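You operate a simulated robot arm through the tools that you are given. There is no shell and no other tool. Be economical: measure what you need, move in short steps, check, and stop when the job is done.

Carry out the task below with a simulated two-armed robot. There is one attempt and no reset: what you move stays moved.

JOB
Carry the green sack with both arms and set it on the steel table.

The check looks at the end state, three seconds after you hand in, the way a careful person would. Anything else that was tipped, shoved, dropped, spilled or broken makes it a failure.

ROBOT AND FRAMES
Two 6-joint arms with two-finger grippers on one trunk, on a base that drives. Base frame: it is fixed to the floor where the robot stands at the start and does not move with it; the origin is under the middle of the robot, x ahead of it, y to its left, z up; the surface under the hand at the start is at about z = 740. Readings come in mm, degrees, newtons and seconds.
The left shoulder is at the start at [70, 176, 1115], the right one opposite. With the tool pointing down near the work surface each hand reaches from about 460 to 800 mm from the robot's upright axis, wherever it stands, measured 20 degrees to its own side. Places, roughly: steel table [2400, 500, 800]. Payload 2.45 kg a hand.
The tool frame of a hand sits at the grasp point between the pads (the TCP): z along the fingers, y along the line on which they close. The tips reach 26 mm beyond it. The gripper opens to 96 mm. The gripper's body begins 69 mm behind the TCP.
Orientation is that of the tool frame in the base frame, as a unit quaternion [w, x, y, z]. With the fingers straight down and closing along the base's y, the tool's x points along the base's -x, its y along +y and its z along -z.

CONTROLS
- The arms move only by the tool arm_command. It takes "left_motion", "right_motion" or both (then of equal length, played together; a hand with none holds still); each is a list of rows, each a list of 7 numbers: the opening, from 0 (shut) to 1 (fully open), then the shift along the tool's x, y, z in units of 30 mm (1.0 is 30 mm), then the turn, a rotation vector about the tool's x, y, z in units of 4 degrees (1.0 is 4 degrees). In form: [[hand, dx, dy, dz, rx, ry, rz], ...]. A call has 1 to 8 rows; each row shifts and turns the commanded pose from where the row before left it, along the tool's axes as they then stand. A call with a number of a shift or a turn outside -1 to 1 is refused whole. Rows are played at 5 a second. More than 50 mm and 8.6 degrees between two rows, or a gripper value outside its range, and nothing of the call is played. A pose out of reach is approached as far as the arm can. The call stops where the force on the tool passes 40 N (or 10 N more than at its start, if that is more) or the arm is blocked; 0.2 s more then pass. The fingers move at their own pace and stop on an object; they squeeze with about 44 N. The grip force told is the motor's: it shows also when the fingers shut on nothing. Time passes only in rows, and 0.2 s behind the last, so rows that do not move let the fingers close. It gives the time, the measured TCP pose, the force on the tool (base axes), the opening and the grip force at its end, in the units of the frame above (readings bear some noise), with the torque about the TCP (base axes, N m) and any sound that the robot's microphone picked up.
- Cameras (640 x 400 px; columns grow to the right, rows downward): "scene" is now at [132.8, 9.3, 1421.8]; the picture's right is [0.09, -1.00, 0.00], its down [-0.68, -0.06, -0.73] and it looks along [0.73, 0.07, -0.68] (base axes); focal length 269 px, centre (320, 200). "left" rides on the left gripper at [82, -3, -98] in its tool frame; the picture's right is [0.04, 1.00, 0.00], its down [-0.73, 0.03, -0.68] and it looks along [-0.68, 0.03, 0.73] (tool axes); focal length 256 px, centre (320, 200). "right" rides on the right gripper at [82, 3, -98] in its tool frame; the picture's right is [-0.04, 1.00, 0.00], its down [-0.73, -0.03, -0.68] and it looks along [-0.68, -0.03, 0.73] (tool axes); focal length 256 px, centre (320, 200). There is no depth. A picture from a camera that has moved, and an enlarged one, comes with that camera's place and axes in the base frame and with its lens.
- capture(camera): a new picture of that camera. The clock stands still meanwhile.
- move_column(by): slides the trunk up (or, below 0, down) by that many mm; the arms and the scene camera ride with it, the base frame stays. It gives what a move gives, with no picture.
- steer(legs): drives the robot by 1 to 6 legs, each [ahead, left, turn to the left] in mm, mm and degrees, along the robot's own axes; the way and the turn of a leg run together, so that a leg with both is an arc; at most 1500 mm and 180 degrees a leg. The arms and the cameras ride along, it lands a little off, and it stops where it bumps. It gives what a move gives.
- head_to(pan, tilt): turns the head with the scene camera to pan (to the left, within 86 degrees either way) and tilt (down, from -29 to 69), counted from straight ahead of the robot. It gives what a move gives.
- enlarge(camera, box): a new picture of the part [left, top, right, bottom] of that camera's present view, enlarged. The clock stands still meanwhile.
- finish_job(): hands the job in; it is judged then, once.

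Go step by step. Nothing tells you exact positions but the pictures and the camera data: compare them with the known pose of the tool, close in by small moves and look again before you grip or let go. The budget is 120 turns and 108 pictures, counting those below and the enlarged ones. Unless the task says otherwise, let go and move clear before handing in, and close with one line.

The tools are called as a command line: name --argument value ..., lists and objects as JSON in quotes. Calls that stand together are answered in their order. arm_command: Moves the arms, as the interface text tells. Its arguments: {"type":"object","properties":{"left_motion":{"type":"array"},"right_motion":{"type":"array"}},"required":[]} The other tools are called the same way: move_column (by) slides the trunk up or down; steer (legs) drives the base; head_to (pan, tilt) turns the head that bears the scene camera; capture (camera) takes a picture; enlarge (camera, box) takes an enlarged picture of a part of a camera's view; finish_job () hands the job in.

At the start:

```text
time: 0.0
left_eef_pos: [543.3, 346.9, 1099.5]
left_tcp_rot: [0.0, 0.0, 1.0, 0.0]
left_contact_force: [-0.4, 0.1, -0.6]
left_wrist_torque: [0.0, -0.04, 0.02]
left_opening: 95.9
left_grip_force: 0.0
right_eef_pos: [578.2, -152.1, 997.9]
right_tcp_rot: [0.001, 0.0, 1.0, 0.0]
right_contact_force: [0.0, -1.3, 0.1]
right_wrist_torque: [-0.03, -0.03, 0.03]
right_opening: 96.2
right_grip_force: 0.0
trunk travel left (down, up): [-600.0, 240.0]
robot x, y, heading: [-2.5, 4.4, -0.2]
head pan, tilt: [5.4, 43.1]
```

scene: 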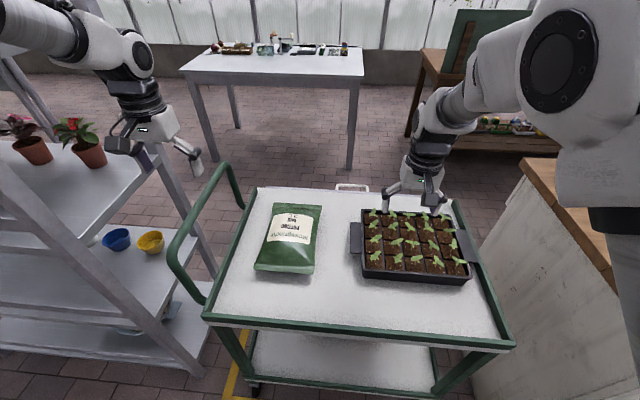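
right: 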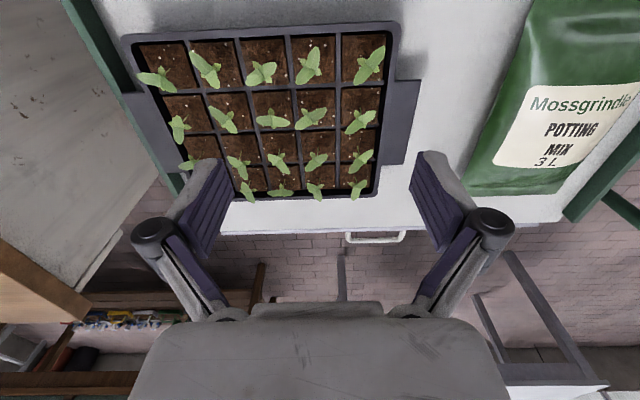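
left: 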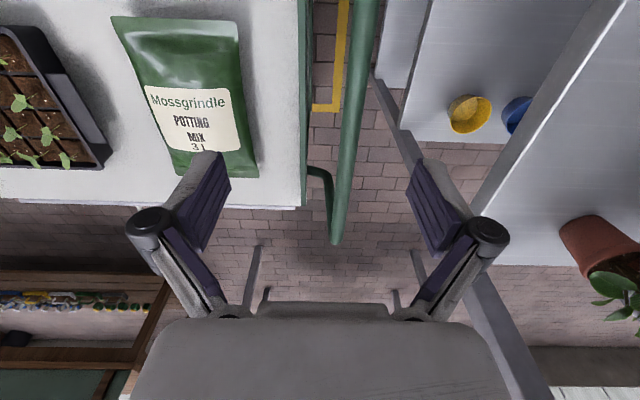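

The green sack lies flat on the cart at about x 546–828, y 65–255, with the seedling tray just to its right. I'll look closer at its shape and at the steel table before choosing grips.

enlarge --camera "scene" --box '[220, 180, 380, 290]'

enlarge --camera "left" --box '[80, 0, 320, 220]'

enlarge --camera "scene" --box '[150, 0, 400, 180]'

```text
3.64 times, centred on (300, 235) of scene
camera zoom: at [132.8, 9.3, 1421.8], right [0.09, -1.0, 0.0], down [-0.68, -0.06, -0.73], along [0.73, 0.07, -0.68], focal length 979 px, centre (393, 73)
```

zoom: 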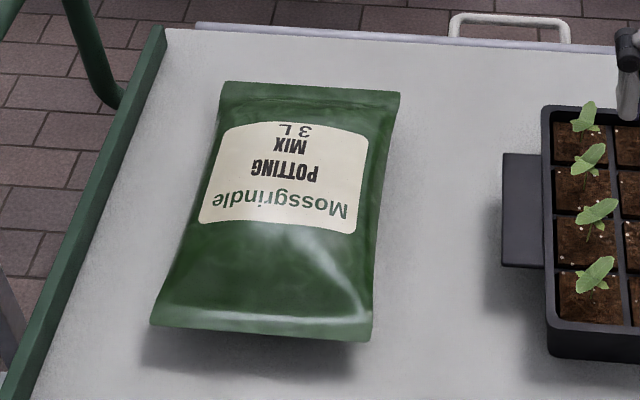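

```text
1.82 times, centred on (200, 110) of left
camera zoom: at [462.6, 343.1, 1197.7], right [-0.04, 1.0, 0.0], down [0.73, 0.03, 0.68], along [0.68, 0.03, -0.73], focal length 465 px, centre (538, 364)
```

zoom: 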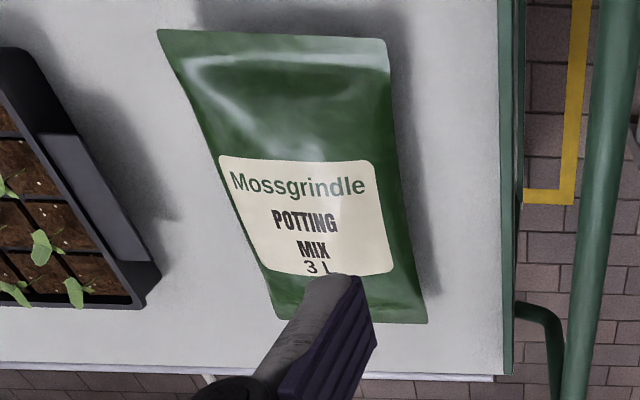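

```text
2.22 times, centred on (275, 90) of scene
camera zoom: at [132.8, 9.3, 1421.8], right [0.09, -1.0, 0.0], down [-0.68, -0.06, -0.73], along [0.73, 0.07, -0.68], focal length 598 px, centre (420, 444)
```

zoom: 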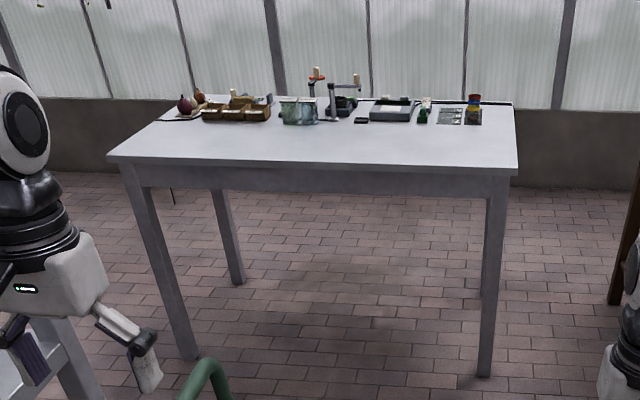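

The sack looks like a pillow with raised end seams. By triangulation the cart handle bar is near y≈385, z≈915, which restricts side approaches. I'll lower the left hand in front of the sack to see its profile.

arm_command --left_motion '[[1, 0.3, -1, 0.9, 0, 0, 0], [1, 0.3, -1, 0.9, 0, 0, 0], [1, 0.3, -1, 0.9, 0, 0, 0], [1, 0.3, -1, 0.9, 0, 0, 0], [1, 0.3, -1, 0.9, 0, 0, 0], [1, 0, 0, 0.5, 0, -1, 0], [1, 0, 0, 0.5, 0, -1, 0], [1, 0, 0, 0.5, 0, -1, 0]]'

arm_command --left_motion '[[1, 0.4, 0, 0, 0, -1, 0], [1, 0.4, 0, 0, 0, -1, 0], [1, 0.4, 0, 0, 0, -1, 0], [1, 0.4, 0, 0, 0, -1, 0], [1, 0.4, 0, 0, 0, -1, 0]]'

capture --camera "left"

capture --camera "scene"

```text
time: 1.8
left_eef_pos: [501.1, 196.6, 918.3]
left_tcp_rot: [0.105, 0.0, 0.995, 0.001]
left_contact_force: [-0.7, 0.7, 0.3]
left_wrist_torque: [-0.01, 0.01, -0.02]
left_opening: 95.8
left_grip_force: 0.0
right_eef_pos: [578.7, -153.1, 997.9]
right_tcp_rot: [-0.001, 0.0, 1.0, 0.0]
right_contact_force: [-0.4, -0.2, 0.2]
right_wrist_torque: [0.02, 0.04, 0.01]
right_opening: 95.8
right_grip_force: 0.0
trunk travel left (down, up): [-600.0, 240.0]
robot x, y, heading: [-1.5, -2.4, -0.1]
head pan, tilt: [5.4, 43.1]
```

```text
time: 3.0
left_eef_pos: [473.8, 179.4, 908.8]
left_tcp_rot: [0.178, 0.003, 0.983, -0.034]
left_contact_force: [0.7, 1.0, 0.9]
left_wrist_torque: [-0.01, -0.01, -0.02]
left_opening: 96.0
left_grip_force: 0.1
left hand out of reach, approached as far as the arm can: row 1, 2, 3, 4, 5
right_eef_pos: [579.3, -152.2, 998.8]
right_tcp_rot: [0.0, 0.001, 1.0, 0.0]
right_contact_force: [-0.1, 0.2, 0.0]
right_wrist_torque: [0.04, 0.03, 0.0]
right_opening: 95.9
right_grip_force: 0.1
trunk travel left (down, up): [-600.0, 240.0]
robot x, y, heading: [0.5, -1.6, 0.0]
head pan, tilt: [5.4, 43.1]
```

```text
101 pictures are left
camera left: at [363.3, 181.3, 972.1], right [-0.02, 1.0, -0.08], down [0.45, 0.08, 0.89], along [0.89, -0.02, -0.45], focal length 256 px, centre (320, 200)
```

left: 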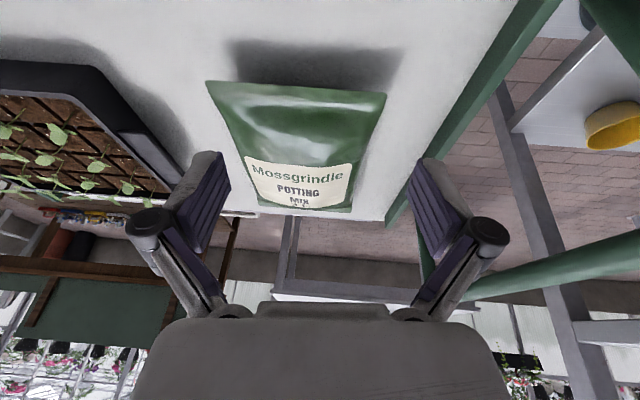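

```text
100 pictures are left
camera scene: at [132.5, 8.8, 1421.8], right [0.09, -1.0, 0.0], down [-0.68, -0.06, -0.73], along [0.73, 0.07, -0.68], focal length 269 px, centre (320, 200)
```

scene: 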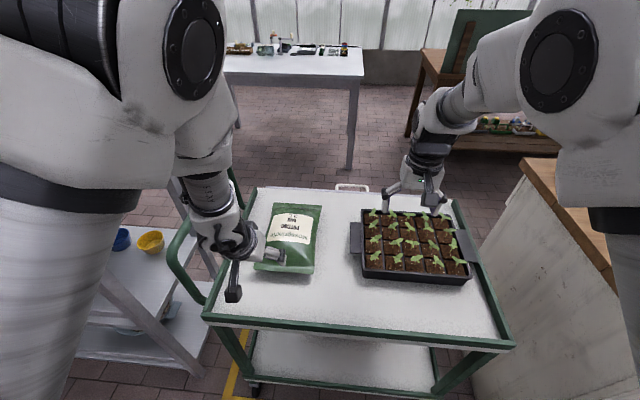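

The near seam sits at about z 760, x 541, y 60–236. Before choosing the grip I need to know the driving route, so I'll look around with the head.

head_to --pan 80 --tilt 25

capture --camera "scene"

head_to --pan -80 --tilt 25

capture --camera "scene"

head_to --pan -35 --tilt 25

capture --camera "scene"

head_to --pan 30 --tilt 25

capture --camera "scene"

```text
time: 4.5
left_eef_pos: [474.1, 179.3, 908.8]
left_tcp_rot: [0.179, 0.002, 0.983, -0.034]
left_contact_force: [0.1, 0.1, -0.1]
left_wrist_torque: [-0.03, 0.01, -0.02]
left_opening: 95.8
left_grip_force: 0.1
right_eef_pos: [578.9, -152.3, 997.4]
right_tcp_rot: [0.0, 0.0, 1.0, 0.0]
right_contact_force: [0.6, 0.2, -0.7]
right_wrist_torque: [0.02, -0.02, 0.01]
right_opening: 95.9
right_grip_force: 0.1
trunk travel left (down, up): [-600.0, 240.0]
robot x, y, heading: [-1.6, 0.9, 0.2]
head pan, tilt: [80.0, 25.0]
```

```text
99 pictures are left
camera scene: at [66.4, 92.1, 1449.6], right [0.98, -0.17, 0.0], down [-0.07, -0.42, -0.91], along [0.16, 0.89, -0.42], focal length 269 px, centre (320, 200)
```

scene: 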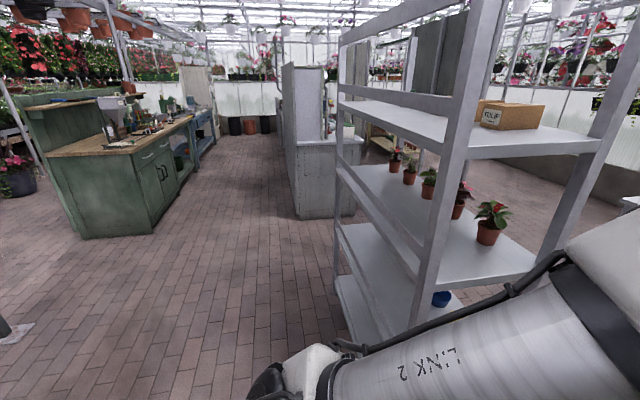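

```text
time: 6.9
left_eef_pos: [473.1, 179.7, 909.4]
left_tcp_rot: [0.178, 0.002, 0.983, -0.034]
left_contact_force: [1.1, -0.3, 0.2]
left_wrist_torque: [0.0, 0.03, 0.0]
left_opening: 96.0
left_grip_force: 0.1
right_eef_pos: [578.2, -151.5, 999.2]
right_tcp_rot: [0.0, 0.0, 1.0, 0.0]
right_contact_force: [-0.2, -0.4, -0.3]
right_wrist_torque: [0.0, 0.01, 0.0]
right_opening: 96.1
right_grip_force: 0.0
trunk travel left (down, up): [-600.0, 240.0]
robot x, y, heading: [-0.0, -0.9, 0.0]
head pan, tilt: [-80.0, 25.0]
```

```text
98 pictures are left
camera scene: at [66.4, -89.3, 1449.6], right [-0.98, -0.17, 0.0], down [-0.07, 0.42, -0.91], along [0.16, -0.89, -0.42], focal length 269 px, centre (320, 200)
```

scene: 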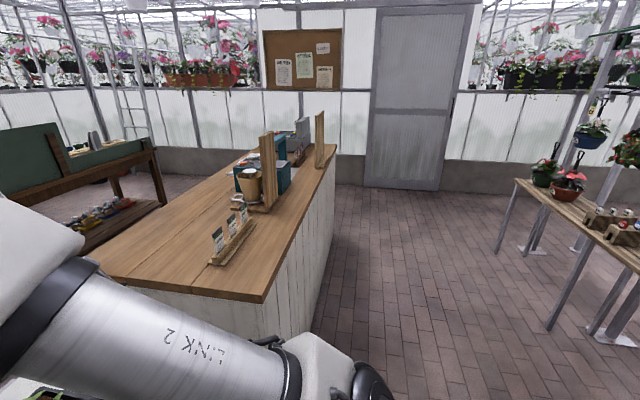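

```text
time: 8.1
left_eef_pos: [473.5, 178.3, 909.2]
left_tcp_rot: [0.178, 0.003, 0.983, -0.035]
left_contact_force: [0.0, 0.1, -0.3]
left_wrist_torque: [0.0, 0.0, -0.04]
left_opening: 95.9
left_grip_force: 0.1
right_eef_pos: [578.6, -151.8, 997.7]
right_tcp_rot: [-0.001, -0.001, 1.0, 0.0]
right_contact_force: [0.2, -0.2, -1.5]
right_wrist_torque: [0.0, -0.03, 0.02]
right_opening: 96.0
right_grip_force: 0.1
trunk travel left (down, up): [-600.0, 240.0]
robot x, y, heading: [0.6, 0.8, -0.0]
head pan, tilt: [-35.0, 25.0]
```

```text
97 pictures are left
camera scene: at [125.8, -51.5, 1449.6], right [-0.57, -0.82, 0.0], down [-0.35, 0.24, -0.91], along [0.74, -0.52, -0.42], focal length 269 px, centre (320, 200)
```

scene: 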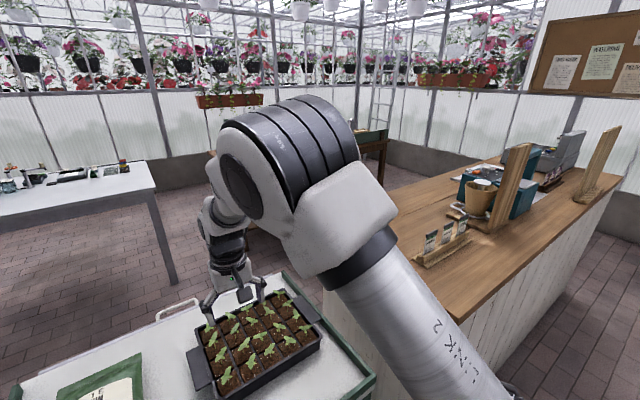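

```text
time: 9.4
left_eef_pos: [474.4, 179.1, 909.2]
left_tcp_rot: [0.178, 0.003, 0.983, -0.035]
left_contact_force: [-0.2, 0.2, -0.1]
left_wrist_torque: [0.02, -0.02, 0.01]
left_opening: 95.9
left_grip_force: 0.1
right_eef_pos: [578.0, -151.7, 998.6]
right_tcp_rot: [0.001, 0.001, 1.0, -0.001]
right_contact_force: [0.6, 0.2, -1.1]
right_wrist_torque: [-0.03, -0.01, -0.01]
right_opening: 96.1
right_grip_force: 0.0
trunk travel left (down, up): [-600.0, 240.0]
robot x, y, heading: [0.2, 1.8, 0.1]
head pan, tilt: [30.0, 25.0]
```

```text
96 pictures are left
camera scene: at [130.2, 47.4, 1449.6], right [0.5, -0.87, 0.0], down [-0.37, -0.21, -0.91], along [0.79, 0.45, -0.42], focal length 269 px, centre (320, 200)
```

scene: 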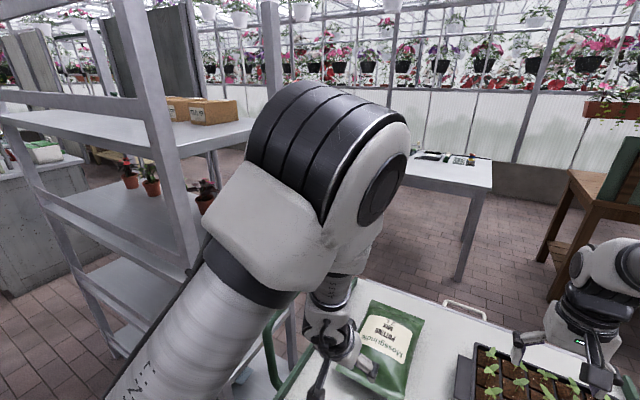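

The cart is boxed in between the shelf on the left and the counter on the right. There is a gap of about 1.2 m past the shelf's left end (y≈1470–2730) leading to the table side. I'll drive there empty and pick the sack from the far side, so the carry is short. First I'll lift the left hand, then back up and strafe left.

arm_command --left_motion '[[1, 0, 0, -1, 0, 1, 0], [1, 0, 0, -1, 0, 1, 0], [1, 0, 0, -1, 0, 1, 0], [1, 0, 0, -1, 0, 1, 0], [1, 0, 0, -1, 0, 1, 0], [1, 0, 0, -1, 0, 1, 0], [1, 0, 0, -0.5, 0, 1, 0], [1, 0, 0, 0, 0, 1, 0]]'

steer --legs '[[-600, 0, 0], [0, 1050, 0]]'

head_to --pan 20 --tilt 25

capture --camera "scene"

```text
time: 11.2
left_eef_pos: [444.2, 191.4, 1099.0]
left_tcp_rot: [-0.101, 0.011, 0.994, -0.032]
left_contact_force: [-0.1, -0.5, 0.0]
left_wrist_torque: [0.03, 0.01, 0.0]
left_opening: 96.0
left_grip_force: 0.1
right_eef_pos: [578.9, -151.7, 998.3]
right_tcp_rot: [-0.001, 0.0, 1.0, 0.0]
right_contact_force: [-0.1, -0.4, -0.3]
right_wrist_torque: [0.02, 0.01, 0.01]
right_opening: 95.7
right_grip_force: 0.1
trunk travel left (down, up): [-600.0, 240.0]
robot x, y, heading: [3.1, -2.0, 0.1]
head pan, tilt: [30.0, 25.0]
```

```text
time: 19.6
left_eef_pos: [-158.2, 1229.8, 1099.4]
left_tcp_rot: [-0.099, 0.013, 0.994, -0.032]
left_contact_force: [-0.2, -0.1, -0.3]
left_wrist_torque: [0.03, -0.02, 0.03]
left_opening: 95.8
left_grip_force: 0.1
right_eef_pos: [-24.7, 883.8, 998.8]
right_tcp_rot: [-0.001, 0.002, 1.0, 0.0]
right_contact_force: [-0.3, 0.6, 0.0]
right_wrist_torque: [0.01, 0.02, 0.03]
right_opening: 96.0
right_grip_force: 0.1
trunk travel left (down, up): [-600.0, 240.0]
robot x, y, heading: [-603.7, 1040.9, -0.3]
head pan, tilt: [30.0, 25.0]
```

```text
time: 20.3
left_eef_pos: [-158.3, 1230.2, 1098.8]
left_tcp_rot: [-0.1, 0.013, 0.994, -0.033]
left_contact_force: [-0.5, -0.5, 0.6]
left_wrist_torque: [0.01, -0.04, 0.01]
left_opening: 96.3
left_grip_force: 0.0
right_eef_pos: [-25.3, 883.9, 997.8]
right_tcp_rot: [0.001, 0.002, 1.0, 0.0]
right_contact_force: [-0.4, 0.4, -0.5]
right_wrist_torque: [0.01, -0.01, 0.0]
right_opening: 95.8
right_grip_force: 0.1
trunk travel left (down, up): [-600.0, 240.0]
robot x, y, heading: [-605.5, 1037.8, -0.3]
head pan, tilt: [20.0, 25.0]
```

```text
95 pictures are left
camera scene: at [-466.0, 1070.6, 1449.6], right [0.34, -0.94, 0.0], down [-0.4, -0.14, -0.91], along [0.85, 0.31, -0.42], focal length 269 px, centre (320, 200)
```

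scene: 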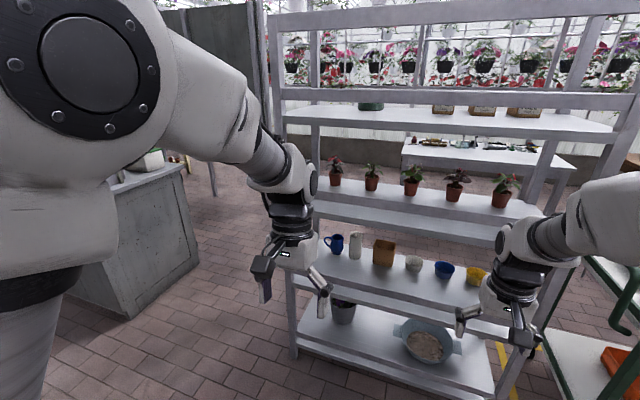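

The gap lies between the shelf end at y≈1550 and the counter at y≈2690. I'll strafe to y≈2120, then check ahead.

steer --legs '[[0, 1085, 0.3]]'

head_to --pan 0 --tilt 25

capture --camera "scene"

```text
time: 25.9
left_eef_pos: [-167.2, 2320.2, 1100.1]
left_tcp_rot: [-0.1, 0.005, 0.994, -0.034]
left_contact_force: [-0.1, -0.2, -0.4]
left_wrist_torque: [-0.02, -0.02, -0.01]
left_opening: 95.9
left_grip_force: 0.1
right_eef_pos: [-27.4, 1976.2, 998.3]
right_tcp_rot: [0.0, -0.007, 1.0, 0.0]
right_contact_force: [0.1, 0.3, 0.9]
right_wrist_torque: [-0.01, -0.01, -0.03]
right_opening: 96.0
right_grip_force: 0.1
trunk travel left (down, up): [-600.0, 240.0]
robot x, y, heading: [-609.2, 2115.2, 0.6]
head pan, tilt: [20.0, 25.0]
```

```text
time: 26.7
left_eef_pos: [-167.2, 2318.3, 1098.9]
left_tcp_rot: [-0.099, 0.005, 0.994, -0.033]
left_contact_force: [0.9, 0.1, -0.1]
left_wrist_torque: [0.04, -0.02, 0.01]
left_opening: 95.9
left_grip_force: 0.1
right_eef_pos: [-28.0, 1976.0, 998.0]
right_tcp_rot: [0.0, -0.007, 1.0, 0.0]
right_contact_force: [0.1, 0.5, -0.2]
right_wrist_torque: [0.0, -0.02, 0.01]
right_opening: 95.8
right_grip_force: 0.1
trunk travel left (down, up): [-600.0, 240.0]
robot x, y, heading: [-603.1, 2120.3, 0.8]
head pan, tilt: [0.0, 25.0]
```

```text
94 pictures are left
camera scene: at [-466.1, 2123.9, 1449.6], right [0.01, -1.0, 0.0], down [-0.42, -0.01, -0.91], along [0.91, 0.01, -0.42], focal length 269 px, centre (320, 200)
```

scene: 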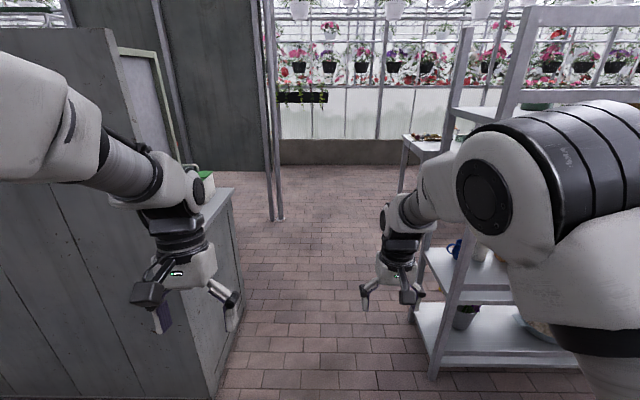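

The corridor ahead is clear. I'll drive ahead to x≈1350 and check.

steer --legs '[[1000, -20, -0.8], [950, 0, 0]]'

head_to --pan -70 --tilt 25

capture --camera "scene"

```text
time: 36.4
left_eef_pos: [1782.0, 2322.3, 1099.4]
left_tcp_rot: [-0.099, 0.002, 0.994, -0.035]
left_contact_force: [-0.3, 0.1, -0.7]
left_wrist_torque: [0.01, 0.04, 0.01]
left_opening: 95.9
left_grip_force: 0.1
right_eef_pos: [1922.1, 1980.3, 997.6]
right_tcp_rot: [0.001, -0.01, 1.0, 0.0]
right_contact_force: [-0.7, -0.4, 0.1]
right_wrist_torque: [-0.01, 0.01, 0.02]
right_opening: 95.9
right_grip_force: 0.1
trunk travel left (down, up): [-600.0, 240.0]
robot x, y, heading: [1340.9, 2120.5, 1.1]
head pan, tilt: [0.0, 25.0]
```

```text
time: 37.8
left_eef_pos: [1781.8, 2322.5, 1100.5]
left_tcp_rot: [-0.099, 0.002, 0.994, -0.034]
left_contact_force: [1.1, -0.1, -0.8]
left_wrist_torque: [0.0, 0.02, -0.01]
left_opening: 95.8
left_grip_force: 0.1
right_eef_pos: [1922.1, 1981.3, 998.2]
right_tcp_rot: [0.0, -0.009, 1.0, 0.001]
right_contact_force: [0.8, -0.1, -0.5]
right_wrist_torque: [-0.01, 0.01, 0.0]
right_opening: 96.0
right_grip_force: 0.1
trunk travel left (down, up): [-600.0, 240.0]
robot x, y, heading: [1343.0, 2116.9, 1.1]
head pan, tilt: [-70.0, 25.0]
```

```text
93 pictures are left
camera scene: at [1424.6, 2037.7, 1449.6], right [-0.93, -0.36, 0.0], down [-0.15, 0.39, -0.91], along [0.33, -0.85, -0.42], focal length 269 px, centre (320, 200)
```

scene: 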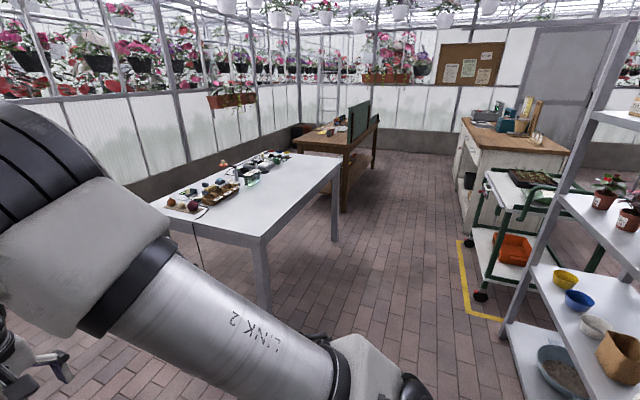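

The corridor to the cart's far side is clear. I'll turn right to face −y, drive down to y≈150, then turn to face the cart.

steer --legs '[[80, 0, 0], [0, 0, -91], [1000, 0, 0], [970, 0, 0], [0, 0, -90]]'

head_to --pan 0 --tilt 43

capture --camera "scene"

```text
time: 55.9
left_eef_pos: [1018.7, -42.9, 1098.9]
left_tcp_rot: [-0.034, 0.994, 0.003, 0.099]
left_contact_force: [0.3, -0.7, -0.2]
left_wrist_torque: [-0.01, -0.01, 0.03]
left_opening: 96.0
left_grip_force: 0.0
right_eef_pos: [872.4, 297.5, 998.3]
right_tcp_rot: [0.0, 1.0, 0.016, 0.0]
right_contact_force: [0.1, 0.1, -0.1]
right_wrist_torque: [-0.02, -0.01, 0.01]
right_opening: 96.2
right_grip_force: 0.0
trunk travel left (down, up): [-600.0, 240.0]
robot x, y, heading: [1455.4, 166.3, -178.5]
head pan, tilt: [-70.0, 25.0]
```

```text
time: 57.3
left_eef_pos: [1018.9, -42.0, 1099.6]
left_tcp_rot: [-0.035, 0.994, 0.004, 0.1]
left_contact_force: [-0.4, -0.3, 0.2]
left_wrist_torque: [0.02, -0.02, 0.03]
left_opening: 95.9
left_grip_force: 0.1
right_eef_pos: [872.5, 297.6, 997.9]
right_tcp_rot: [-0.001, 1.0, 0.016, -0.001]
right_contact_force: [-0.6, -1.0, -0.3]
right_wrist_torque: [-0.02, 0.01, 0.0]
right_opening: 96.2
right_grip_force: 0.1
trunk travel left (down, up): [-600.0, 240.0]
robot x, y, heading: [1452.5, 160.9, -178.3]
head pan, tilt: [0.0, 43.0]
```

```text
92 pictures are left
camera scene: at [1322.5, 160.5, 1421.9], right [-0.03, 1.0, 0.0], down [0.68, 0.02, -0.73], along [-0.73, -0.02, -0.68], focal length 269 px, centre (320, 200)
```

scene: 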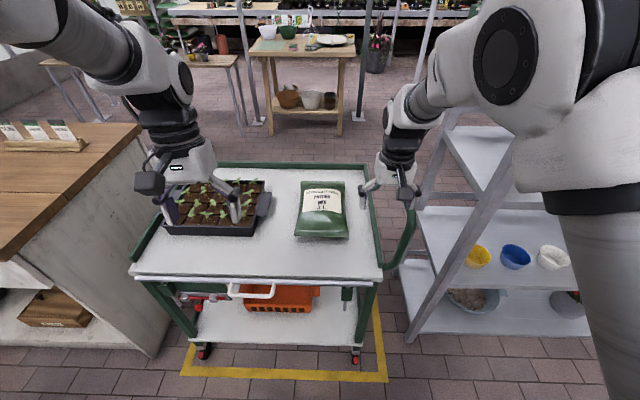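

I'm on the far side facing the cart, with the sack in front and a clear view. Plan: spread each gripper along the sack's length, tilt the fingers inward so they tuck under the sack's sides, and squeeze with both hands. First I'll level the left hand and yaw both hands 90°.

arm_command --left_motion '[[1, 0, 0, 0, -0.25, -0.72, 0], [1, 0, 0, 0, -0.25, -0.72, 0], [1, 0, 0, 0, -0.25, -0.72, 0], [1, 0, 0, 0, -0.25, -0.72, 0], [1, 0, 0, 0, 0, 0, 1], [1, 0, 0, 0, 0, 0, 1], [1, 0, 0, 0, 0, 0, 1], [1, 0, 0, 0, 0, 0, 1]]' --right_motion '[[1, 0, 0, 0, 0, 0, 1], [1, 0, 0, 0, 0, 0, 1], [1, 0, 0, 0, 0, 0, 1], [1, 0, 0, 0, 0, 0, 1], [1, 0, 0, 0, 0, 0, 1], [1, 0, 0, 0, 0, 0, 1], [1, 0, 0, 0, 0, 0, 1], [1, 0, 0, 0, 0, 0, 1]]'

arm_command --left_motion '[[1, 0, 0, 0, 0, 0, 1], [1, 0, 0, 0, 0, 0, 1], [1, 0, 0, 0, 0, 0, 1], [1, 0, 0, 0, 0, 0, 1], [1, 0, 0, 0, 0, 0, 1], [1, 0, 0, 0, 0, 0, 1], [1, 0, 0, 0, 0, 0, 1], [1, 0, 0, 0, 0, 0, 1]]' --right_motion '[[1, 0, 0, 0, 0, 0, 1], [1, 0, 0, 0, 0, 0, 1], [1, 0, 0, 0, 0, 0, 1], [1, 0, 0, 0, 0, 0, 1], [1, 0, 0, 0, 0, 0, 1], [1, 0, 0, 0, 0, 0, 1], [1, 0, 0, 0, 0, 0, 1], [1, 0, 0, 0, 0, 0, 1]]'

enlarge --camera "scene" --box '[250, 140, 410, 260]'

```text
time: 59.1
left_eef_pos: [1017.1, -44.1, 1099.3]
left_tcp_rot: [0.002, 0.991, -0.137, -0.001]
left_contact_force: [-0.7, 0.9, -0.3]
left_wrist_torque: [0.01, 0.0, 0.02]
left_opening: 95.9
left_grip_force: 0.0
right_eef_pos: [872.3, 297.1, 998.8]
right_tcp_rot: [0.0, 0.965, -0.261, 0.0]
right_contact_force: [0.1, 0.1, -0.1]
right_wrist_torque: [0.01, -0.01, -0.01]
right_opening: 95.6
right_grip_force: 0.1
trunk travel left (down, up): [-600.0, 240.0]
robot x, y, heading: [1452.4, 163.8, -178.2]
head pan, tilt: [0.0, 43.0]
```

```text
time: 60.9
left_eef_pos: [1018.5, -43.5, 1099.1]
left_tcp_rot: [0.002, 0.914, -0.405, 0.0]
left_contact_force: [0.9, -0.3, -0.8]
left_wrist_torque: [-0.02, 0.05, -0.02]
left_opening: 96.0
left_grip_force: 0.1
right_eef_pos: [872.1, 297.0, 998.0]
right_tcp_rot: [0.0, 0.855, -0.518, 0.0]
right_contact_force: [0.0, 0.7, 0.7]
right_wrist_torque: [0.0, 0.02, 0.02]
right_opening: 96.1
right_grip_force: 0.1
trunk travel left (down, up): [-600.0, 240.0]
robot x, y, heading: [1456.2, 166.4, -178.3]
head pan, tilt: [0.0, 43.0]
```

```text
3.33 times, centred on (330, 200) of scene
camera zoom: at [1322.5, 160.5, 1421.9], right [-0.03, 1.0, 0.0], down [0.68, 0.02, -0.73], along [-0.73, -0.02, -0.68], focal length 897 px, centre (287, 200)
```

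zoom: 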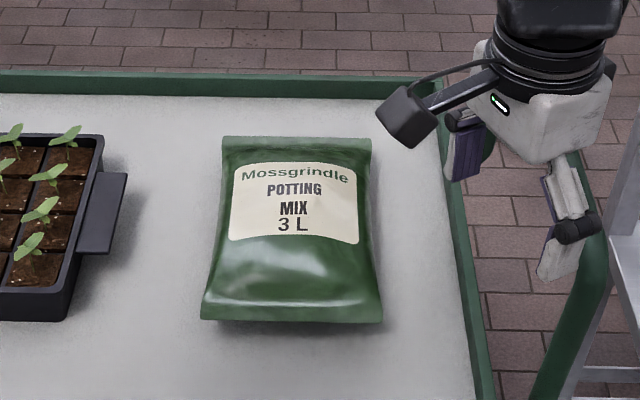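

Combining views from both sides puts the sack at x 527–793, y 67–234 with seams at z≈777, so it is about 70 mm thick with centre (660, 150). I'll close in by 150 mm, straighten the heading and finish the hand yaw.

steer --legs '[[150, 0, -1.7]]'

arm_command --left_motion '[[1, 0, 0, 0, 0, 0, 1], [1, 0, 0, 0, 0, 0, 1], [1, 0, 0, 0, 0, 0, 1], [1, 0, 0, 0, 0, 0, 1], [1, 0, 0, 0, 0, 0, 1], [1, 0, 0, 0, 0, 0, 1], [1, 0, 0, 0, 0, 0, 1], [1, 0, 0, 0, 0, 0, 1]]' --right_motion '[[1, 0, 0, 0, 0, 0, 1], [1, 0, 0, 0, 0, 0, 1], [1, 0, 0, 0, 0, 0, 1], [1, 0, 0, 0, 0, 0, 1], [1, 0, 0, 0, 0, 0, 1], [1, 0, 0, 0, 0, 0, 1], [1, 0, 0, 0, 0, 0, 0.5], [1, 0, 0, 0, 0, 0, 0]]'

capture --camera "scene"

```text
time: 62.3
left_eef_pos: [863.0, -32.4, 1099.9]
left_tcp_rot: [0.002, 0.909, -0.417, -0.001]
left_contact_force: [-0.6, -0.4, -0.2]
left_wrist_torque: [0.02, -0.03, 0.0]
left_opening: 96.0
left_grip_force: 0.0
right_eef_pos: [726.1, 312.2, 998.9]
right_tcp_rot: [0.0, 0.848, -0.529, 0.0]
right_contact_force: [-0.2, 0.1, -0.3]
right_wrist_torque: [-0.02, -0.04, -0.01]
right_opening: 95.8
right_grip_force: 0.1
trunk travel left (down, up): [-600.0, 240.0]
robot x, y, heading: [1301.7, 162.9, -179.7]
head pan, tilt: [0.0, 43.0]
```

```text
time: 64.1
left_eef_pos: [862.0, -33.3, 1098.5]
left_tcp_rot: [0.002, 0.759, -0.652, 0.001]
left_contact_force: [-0.1, 0.1, -0.2]
left_wrist_torque: [0.0, 0.04, 0.01]
left_opening: 96.1
left_grip_force: 0.0
right_eef_pos: [725.7, 310.5, 998.1]
right_tcp_rot: [0.0, 0.708, -0.706, 0.0]
right_contact_force: [-0.5, 0.4, -0.4]
right_wrist_torque: [0.0, 0.03, 0.02]
right_opening: 96.0
right_grip_force: 0.1
trunk travel left (down, up): [-600.0, 240.0]
robot x, y, heading: [1305.2, 161.0, -180.0]
head pan, tilt: [0.0, 43.0]
```

```text
90 pictures are left
camera scene: at [1171.5, 161.8, 1421.9], right [0.0, 1.0, 0.0], down [0.68, 0.0, -0.73], along [-0.73, 0.0, -0.68], focal length 269 px, centre (320, 200)
```

scene: 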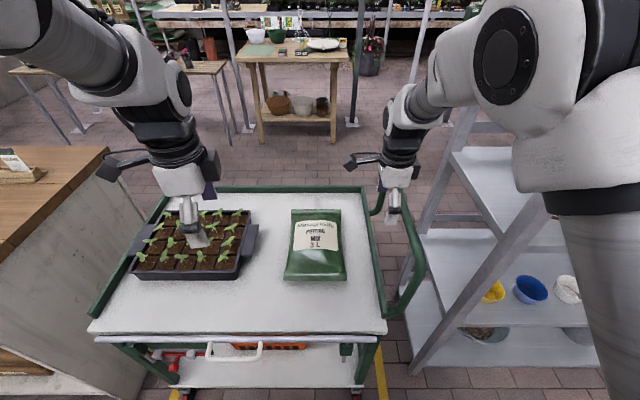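

Heading is now 180° and the sack checks out at x 529–792, y 66–231. With its camera facing outward, the left hand would brush the seedlings when tilted, so I'll yaw it the other way so both cameras face inward.

arm_command --left_motion '[[1, 0, 0, 0, 0, 0, -1], [1, 0, 0, 0, 0, 0, -1], [1, 0, 0, 0, 0, 0, -1], [1, 0, 0, 0, 0, 0, -1], [1, 0, 0, 0, 0, 0, -1], [1, 0, 0, 0, 0, 0, -1], [1, 0, 0, 0, 0, 0, -1], [1, 0, 0, 0, 0, 0, -1]]'

arm_command --left_motion '[[1, 0, 0, 0, 0, 0, -1], [1, 0, 0, 0, 0, 0, -1], [1, 0, 0, 0, 0, 0, -1], [1, 0, 0, 0, 0, 0, -1], [1, 0, 0, 0, 0, 0, -1], [1, 0, 0, 0, 0, 0, -1], [1, 0, 0, 0, 0, 0, -1], [1, 0, 0, 0, 0, 0, -1]]'

arm_command --left_motion '[[1, 0, 0, 0, 0, 0, -1], [1, 0, 0, 0, 0, 0, -1], [1, 0, 0, 0, 0, 0, -1], [1, 0, 0, 0, 0, 0, -1], [1, 0, 0, 0, 0, 0, -1], [1, 0, 0, 0, 0, 0, -1], [1, 0, 0, 0, 0, 0, -1], [1, 0, 0, 0, 0, 0, -1]]'

arm_command --left_motion '[[1, 0, 0, 0, 0, 0, -1], [1, 0, 0, 0, 0, 0, -1], [1, 0, 0, 0, 0, 0, -1], [1, 0, 0, 0, 0, 0, -1], [1, 0, 0, 0, 0, 0, -1], [1, 0, 0, 0, 0, 0, -1], [1, 0, 0, 0, 0, 0, -1], [1, 0, 0, 0, 0, 0, -1]]'

arm_command --left_motion '[[1, 0, 0, 0, 0, 0, -1], [1, 0, 0, 0, 0, 0, -1], [1, 0, 0, 0, 0, 0, -1], [1, 0, 0, 0, 0, 0, -1], [1, 0, 0, 0, 0, 0, -1], [1, 0, 0, 0, 0, 0, -1], [1, 0, 0, 0, 0, 0, -1], [1, 0, 0, 0, 0, 0, -1]]'

```text
time: 65.9
left_eef_pos: [862.1, -33.2, 1098.3]
left_tcp_rot: [0.002, 0.91, -0.415, 0.001]
left_contact_force: [0.9, 0.0, 0.5]
left_wrist_torque: [-0.03, -0.03, -0.02]
left_opening: 96.0
left_grip_force: 0.1
right_eef_pos: [725.3, 313.0, 998.7]
right_tcp_rot: [0.0, 0.707, -0.707, 0.0]
right_contact_force: [0.5, 1.1, 0.3]
right_wrist_torque: [0.03, 0.0, 0.02]
right_opening: 96.0
right_grip_force: 0.0
trunk travel left (down, up): [-600.0, 240.0]
robot x, y, heading: [1303.5, 163.1, -180.0]
head pan, tilt: [0.0, 43.0]
```

```text
time: 67.7
left_eef_pos: [862.5, -33.4, 1097.8]
left_tcp_rot: [0.002, 0.989, -0.149, -0.001]
left_contact_force: [-1.1, -0.2, 0.4]
left_wrist_torque: [0.02, -0.01, 0.01]
left_opening: 96.2
left_grip_force: 0.2
right_eef_pos: [727.5, 311.8, 997.5]
right_tcp_rot: [0.0, 0.708, -0.706, 0.0]
right_contact_force: [0.1, 0.0, 0.2]
right_wrist_torque: [0.04, 0.0, 0.0]
right_opening: 95.9
right_grip_force: 0.0
trunk travel left (down, up): [-600.0, 240.0]
robot x, y, heading: [1306.6, 158.4, -179.4]
head pan, tilt: [0.0, 43.0]
```

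```text
time: 69.5
left_eef_pos: [862.4, -32.3, 1099.0]
left_tcp_rot: [0.0, 0.992, 0.129, -0.001]
left_contact_force: [-0.6, 0.6, -0.9]
left_wrist_torque: [0.0, 0.0, -0.02]
left_opening: 96.2
left_grip_force: 0.1
right_eef_pos: [725.3, 311.9, 997.7]
right_tcp_rot: [0.0, 0.708, -0.706, 0.0]
right_contact_force: [-0.2, 0.3, -0.1]
right_wrist_torque: [0.02, 0.01, 0.03]
right_opening: 96.1
right_grip_force: 0.0
trunk travel left (down, up): [-600.0, 240.0]
robot x, y, heading: [1306.9, 160.6, -180.0]
head pan, tilt: [0.0, 43.0]
```

```text
time: 71.3
left_eef_pos: [861.4, -32.3, 1098.8]
left_tcp_rot: [0.001, 0.918, 0.397, -0.001]
left_contact_force: [-0.7, 0.4, 0.1]
left_wrist_torque: [0.04, -0.04, 0.02]
left_opening: 96.0
left_grip_force: 0.0
right_eef_pos: [725.6, 312.2, 998.4]
right_tcp_rot: [0.0, 0.708, -0.706, 0.0]
right_contact_force: [-0.6, -0.5, -0.1]
right_wrist_torque: [0.0, 0.01, 0.03]
right_opening: 95.9
right_grip_force: 0.0
trunk travel left (down, up): [-600.0, 240.0]
robot x, y, heading: [1305.9, 161.5, -180.0]
head pan, tilt: [0.0, 43.0]
```

```text
time: 73.1
left_eef_pos: [862.2, -33.4, 1098.9]
left_tcp_rot: [0.001, 0.773, 0.635, -0.002]
left_contact_force: [-0.4, -1.2, 0.4]
left_wrist_torque: [0.0, 0.02, -0.04]
left_opening: 96.1
left_grip_force: 0.0
right_eef_pos: [726.6, 310.8, 997.4]
right_tcp_rot: [0.0, 0.707, -0.707, 0.001]
right_contact_force: [-0.1, 0.2, 0.0]
right_wrist_torque: [0.01, -0.01, 0.01]
right_opening: 96.0
right_grip_force: 0.0
trunk travel left (down, up): [-600.0, 240.0]
robot x, y, heading: [1304.4, 158.1, -179.9]
head pan, tilt: [0.0, 43.0]
```

Finishing the left yaw, then moving both hands beside the sack at z≈880 (left y≈15, right y≈285).

arm_command --left_motion '[[1, 0, 0, 0, 0, 0, -0.93], [1, 0, 0, 0, 0, 0, -0.93], [1, 0, 0, 0, 0, 0, -0.93]]'

arm_command --left_motion '[[1, 0.2, -0.84, 0.91, 0, 0, 0], [1, 0.2, -0.84, 0.91, 0, 0, 0], [1, 0.2, -0.84, 0.91, 0, 0, 0], [1, 0.2, -0.84, 0.91, 0, 0, 0], [1, 0.2, -0.84, 0.91, 0, 0, 0], [1, 0.2, -0.84, 0.91, 0, 0, 0], [1, 0.2, -0.84, 0.91, 0, 0, 0], [1, 0.2, -0.84, 0.91, 0, 0, 0]]' --right_motion '[[1, 0.11, 0.27, 0.49, 0, 0, 0], [1, 0.11, 0.27, 0.49, 0, 0, 0], [1, 0.11, 0.27, 0.49, 0, 0, 0], [1, 0.11, 0.27, 0.49, 0, 0, 0], [1, 0.11, 0.27, 0.49, 0, 0, 0], [1, 0.11, 0.27, 0.49, 0, 0, 0], [1, 0.11, 0.27, 0.49, 0, 0, 0], [1, 0.11, 0.27, 0.49, 0, 0, 0]]'

capture --camera "scene"

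capture --camera "right"

capture --camera "left"

```text
time: 73.9
left_eef_pos: [862.4, -32.7, 1099.9]
left_tcp_rot: [0.0, 0.706, 0.708, -0.002]
left_contact_force: [-0.3, 0.7, -0.3]
left_wrist_torque: [-0.01, 0.01, 0.02]
left_opening: 95.9
left_grip_force: 0.1
right_eef_pos: [726.5, 311.9, 997.7]
right_tcp_rot: [0.0, 0.708, -0.706, 0.0]
right_contact_force: [0.2, 1.1, -0.2]
right_wrist_torque: [0.0, 0.02, -0.03]
right_opening: 96.0
right_grip_force: 0.1
trunk travel left (down, up): [-600.0, 240.0]
robot x, y, heading: [1306.2, 160.4, -179.8]
head pan, tilt: [0.0, 43.0]
```

```text
time: 75.7
left_eef_pos: [657.5, 14.9, 879.0]
left_tcp_rot: [0.001, 0.707, 0.707, -0.001]
left_contact_force: [0.2, -0.2, -0.5]
left_wrist_torque: [0.0, -0.04, -0.01]
left_opening: 95.9
left_grip_force: 0.1
right_eef_pos: [659.9, 287.1, 881.7]
right_tcp_rot: [0.0, 0.708, -0.706, 0.001]
right_contact_force: [0.1, -0.3, 0.0]
right_wrist_torque: [0.02, -0.05, -0.03]
right_opening: 95.8
right_grip_force: 0.0
trunk travel left (down, up): [-600.0, 240.0]
robot x, y, heading: [1306.8, 164.7, -180.0]
head pan, tilt: [0.0, 43.0]
```

```text
89 pictures are left
camera scene: at [1168.7, 161.8, 1421.6], right [0.0, 1.0, 0.0], down [0.68, 0.0, -0.73], along [-0.73, 0.0, -0.68], focal length 269 px, centre (320, 200)
```

scene: 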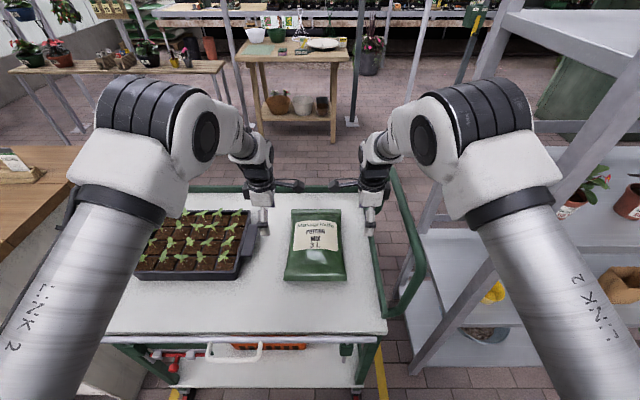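

```text
88 pictures are left
camera right: at [654.8, 204.8, 979.6], right [-1.0, 0.04, 0.0], down [0.03, 0.73, 0.68], along [0.03, 0.68, -0.73], focal length 256 px, centre (320, 200)
```

right: 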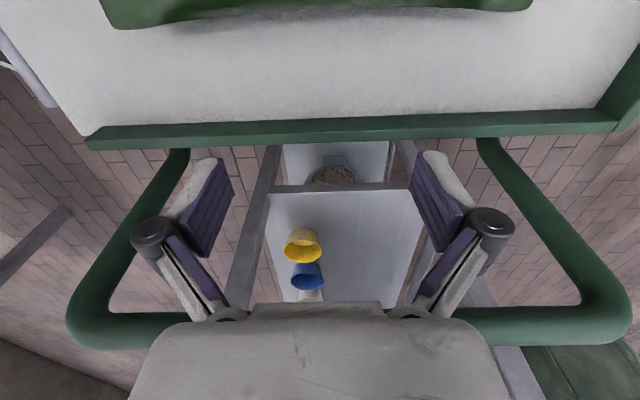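

```text
87 pictures are left
camera left: at [655.5, 97.2, 976.6], right [1.0, 0.04, 0.0], down [0.03, -0.73, 0.68], along [0.03, -0.68, -0.73], focal length 256 px, centre (320, 200)
```

left: 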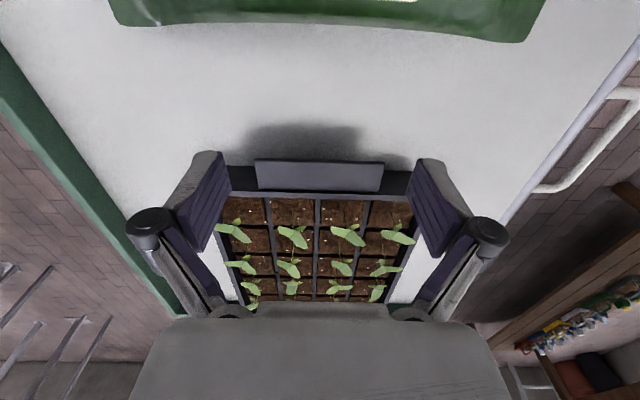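

Views agree: sack centre x≈665, sides at y≈64 and y≈230, and the handle bar (y≈388) leaves room. I'll tilt both hands 22° inward, then descend part way.

arm_command --left_motion '[[1, 0, 0, 0, 0, 1, 0], [1, 0, 0, 0, 0, 1, 0], [1, 0, 0, 0, 0, 1, 0], [1, 0, 0, 0, 0, 1, 0], [1, 0, 0, 0, 0, 1, 0], [1, 0, 0, 0, 0, 0.5, 0], [1, -0.33, 0.13, 0.82, 0, 0, 0], [1, -0.33, 0.13, 0.82, 0, 0, 0]]' --right_motion '[[1, 0, 0, 0, 0, 1, 0], [1, 0, 0, 0, 0, 1, 0], [1, 0, 0, 0, 0, 1, 0], [1, 0, 0, 0, 0, 1, 0], [1, 0, 0, 0, 0, 1, 0], [1, 0, 0, 0, 0, 0.5, 0], [1, -0.33, -0.09, 0.82, 0, 0, 0], [1, -0.33, -0.09, 0.82, 0, 0, 0]]'

enlarge --camera "scene" --box '[200, 150, 440, 300]'

capture --camera "right"

capture --camera "left"

```text
time: 77.5
left_eef_pos: [667.1, 13.9, 826.5]
left_tcp_rot: [-0.134, 0.696, 0.693, 0.134]
left_contact_force: [-0.5, -0.5, -0.5]
left_wrist_torque: [0.0, 0.0, 0.04]
left_opening: 95.8
left_grip_force: 0.1
right_eef_pos: [666.3, 285.3, 826.5]
right_tcp_rot: [0.135, 0.694, -0.694, 0.135]
right_contact_force: [0.3, 0.1, 0.3]
right_wrist_torque: [0.02, -0.02, 0.03]
right_opening: 95.8
right_grip_force: 0.2
trunk travel left (down, up): [-600.0, 240.0]
robot x, y, heading: [1301.1, 159.1, -179.8]
head pan, tilt: [0.0, 43.0]
```

```text
2.67 times, centred on (320, 225) of scene
camera zoom: at [1170.3, 161.7, 1421.8], right [0.0, 1.0, 0.0], down [0.68, 0.0, -0.73], along [-0.73, 0.0, -0.68], focal length 718 px, centre (320, 133)
```

zoom: 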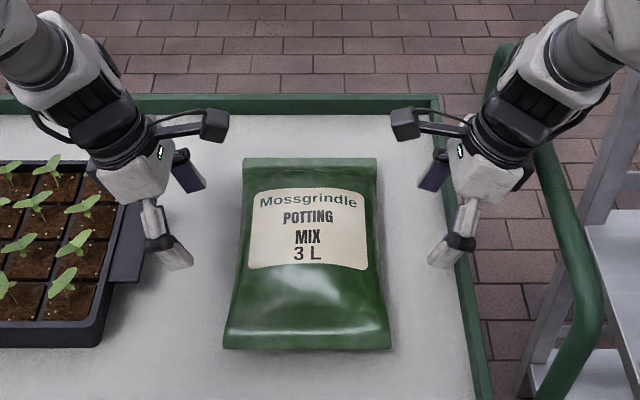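

```text
85 pictures are left
camera right: at [660.9, 246.8, 948.7], right [-1.0, 0.04, -0.02], down [0.03, 0.93, 0.35], along [0.03, 0.35, -0.93], focal length 256 px, centre (320, 200)
```

right: 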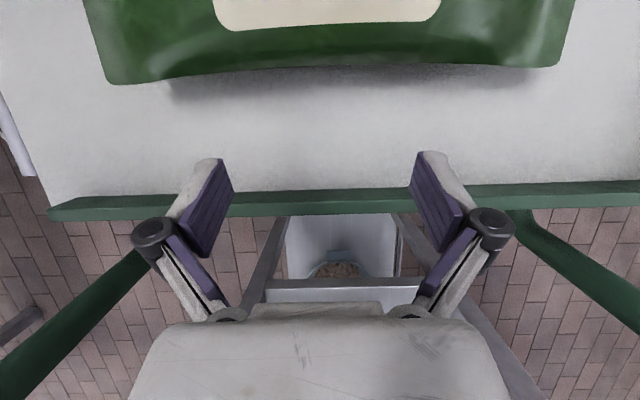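

```text
84 pictures are left
camera left: at [664.5, 53.9, 947.1], right [1.0, 0.04, 0.01], down [0.03, -0.93, 0.36], along [0.03, -0.36, -0.93], focal length 256 px, centre (320, 200)
```

left: 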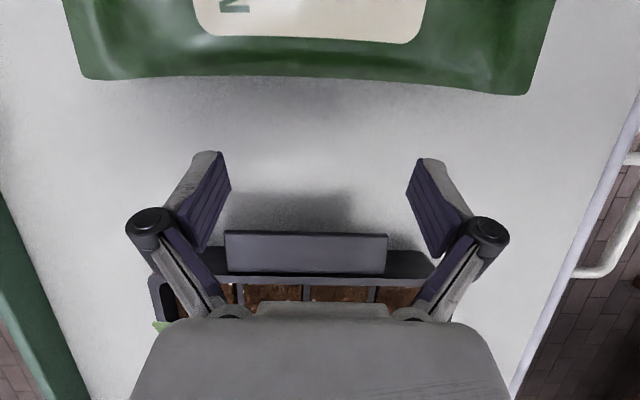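

Hands are level beside the sack, whose mid sides are y≈67 and y≈226 and centre x≈658. I'll lower to z≈774 with tips just above the cart top.

arm_command --left_motion '[[1, -0.22, -0.1, 0.54, 0, 0, 0], [1, -0.22, -0.1, 0.54, 0, 0, 0], [1, -0.22, -0.1, 0.54, 0, 0, 0]]' --right_motion '[[1, -0.22, 0.1, 0.54, 0, 0, 0], [1, -0.22, 0.1, 0.54, 0, 0, 0], [1, -0.22, 0.1, 0.54, 0, 0, 0]]'

enlarge --camera "scene" --box '[200, 150, 440, 300]'

capture --camera "right"

capture --camera "left"

```text
time: 78.3
left_eef_pos: [661.4, 11.8, 775.4]
left_tcp_rot: [-0.136, 0.696, 0.693, 0.133]
left_contact_force: [0.4, -0.3, -0.7]
left_wrist_torque: [0.01, 0.01, -0.02]
left_opening: 96.0
left_grip_force: 0.1
right_eef_pos: [656.4, 282.1, 778.3]
right_tcp_rot: [0.136, 0.695, -0.693, 0.132]
right_contact_force: [0.2, 0.3, -0.2]
right_wrist_torque: [0.01, 0.02, -0.01]
right_opening: 95.8
right_grip_force: 0.1
trunk travel left (down, up): [-600.0, 240.0]
robot x, y, heading: [1303.8, 157.9, -179.9]
head pan, tilt: [0.0, 43.0]
```

```text
2.67 times, centred on (320, 225) of scene
camera zoom: at [1174.7, 158.6, 1422.7], right [0.0, 1.0, 0.0], down [0.68, 0.0, -0.73], along [-0.73, 0.0, -0.68], focal length 718 px, centre (320, 133)
```

zoom: 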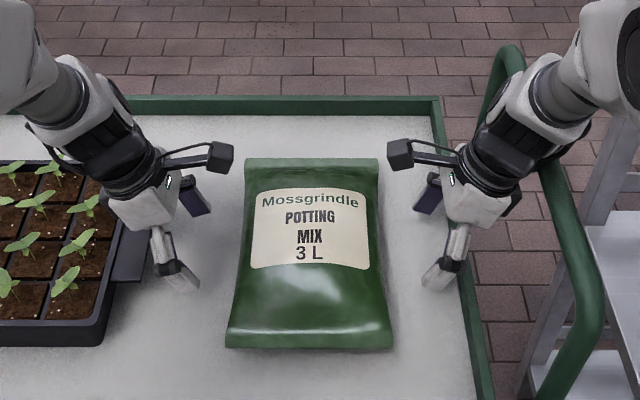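

```text
82 pictures are left
camera right: at [653.6, 244.2, 900.6], right [-1.0, 0.03, -0.01], down [0.03, 0.93, 0.36], along [0.02, 0.36, -0.93], focal length 256 px, centre (320, 200)
```

right: 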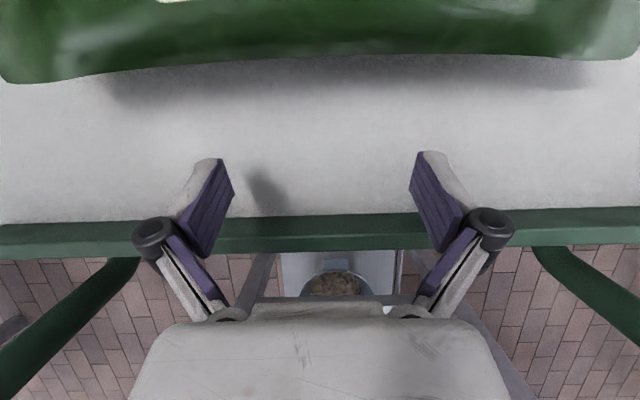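

```text
81 pictures are left
camera left: at [658.3, 50.8, 897.1], right [1.0, 0.04, 0.01], down [0.03, -0.93, 0.36], along [0.02, -0.35, -0.93], focal length 256 px, centre (320, 200)
```

left: 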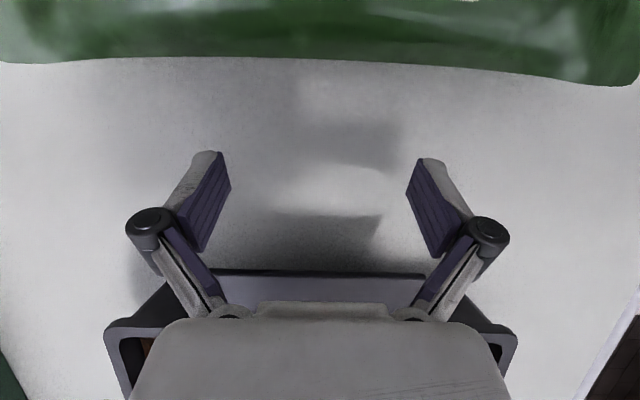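

Clear everywhere. I'll move both hands inward toward first contact.

arm_command --left_motion '[[1, 0.46, -0.03, 0.2, 0, 0, 0], [1, 0.46, -0.03, 0.2, 0, 0, 0]]' --right_motion '[[1, 0.42, -0.03, 0.25, 0, 0, 0], [1, 0.42, -0.03, 0.25, 0, 0, 0]]'

capture --camera "right"

capture --camera "left"

```text
time: 78.9
left_eef_pos: [658.2, 44.1, 775.2]
left_tcp_rot: [-0.135, 0.695, 0.694, 0.132]
left_contact_force: [-0.3, 0.7, 0.9]
left_wrist_torque: [0.0, -0.01, -0.02]
left_opening: 95.9
left_grip_force: 0.1
right_eef_pos: [659.2, 256.0, 770.8]
right_tcp_rot: [0.135, 0.695, -0.694, 0.135]
right_contact_force: [0.5, -0.3, 0.0]
right_wrist_torque: [0.04, 0.0, 0.02]
right_opening: 96.1
right_grip_force: 0.1
trunk travel left (down, up): [-600.0, 240.0]
robot x, y, heading: [1304.5, 157.9, -179.9]
head pan, tilt: [0.0, 43.0]
```

```text
80 pictures are left
camera right: at [654.2, 217.6, 893.6], right [-1.0, 0.04, -0.01], down [0.03, 0.93, 0.36], along [0.03, 0.35, -0.93], focal length 256 px, centre (320, 200)
```

right: 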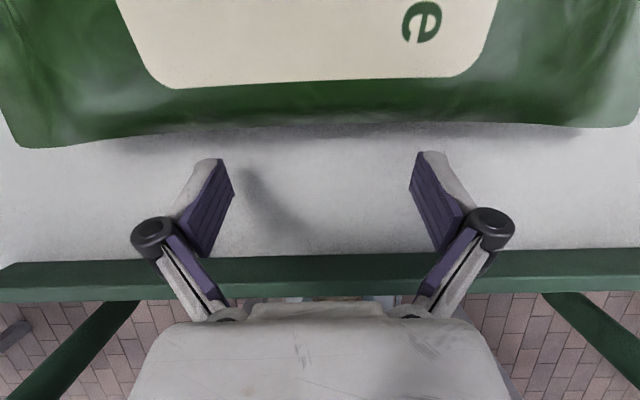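

```text
79 pictures are left
camera left: at [655.0, 83.2, 895.5], right [1.0, 0.04, 0.01], down [0.03, -0.93, 0.36], along [0.02, -0.36, -0.93], focal length 256 px, centre (320, 200)
```

left: 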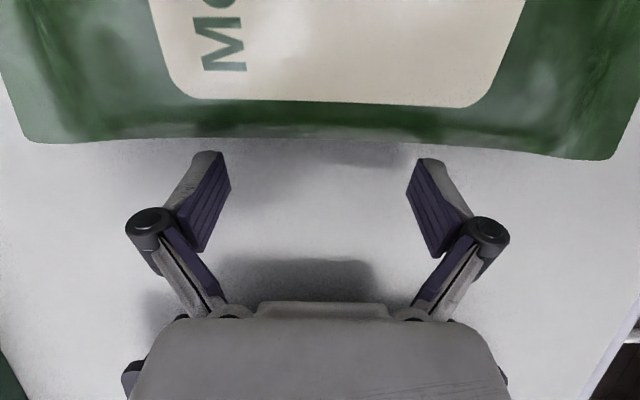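

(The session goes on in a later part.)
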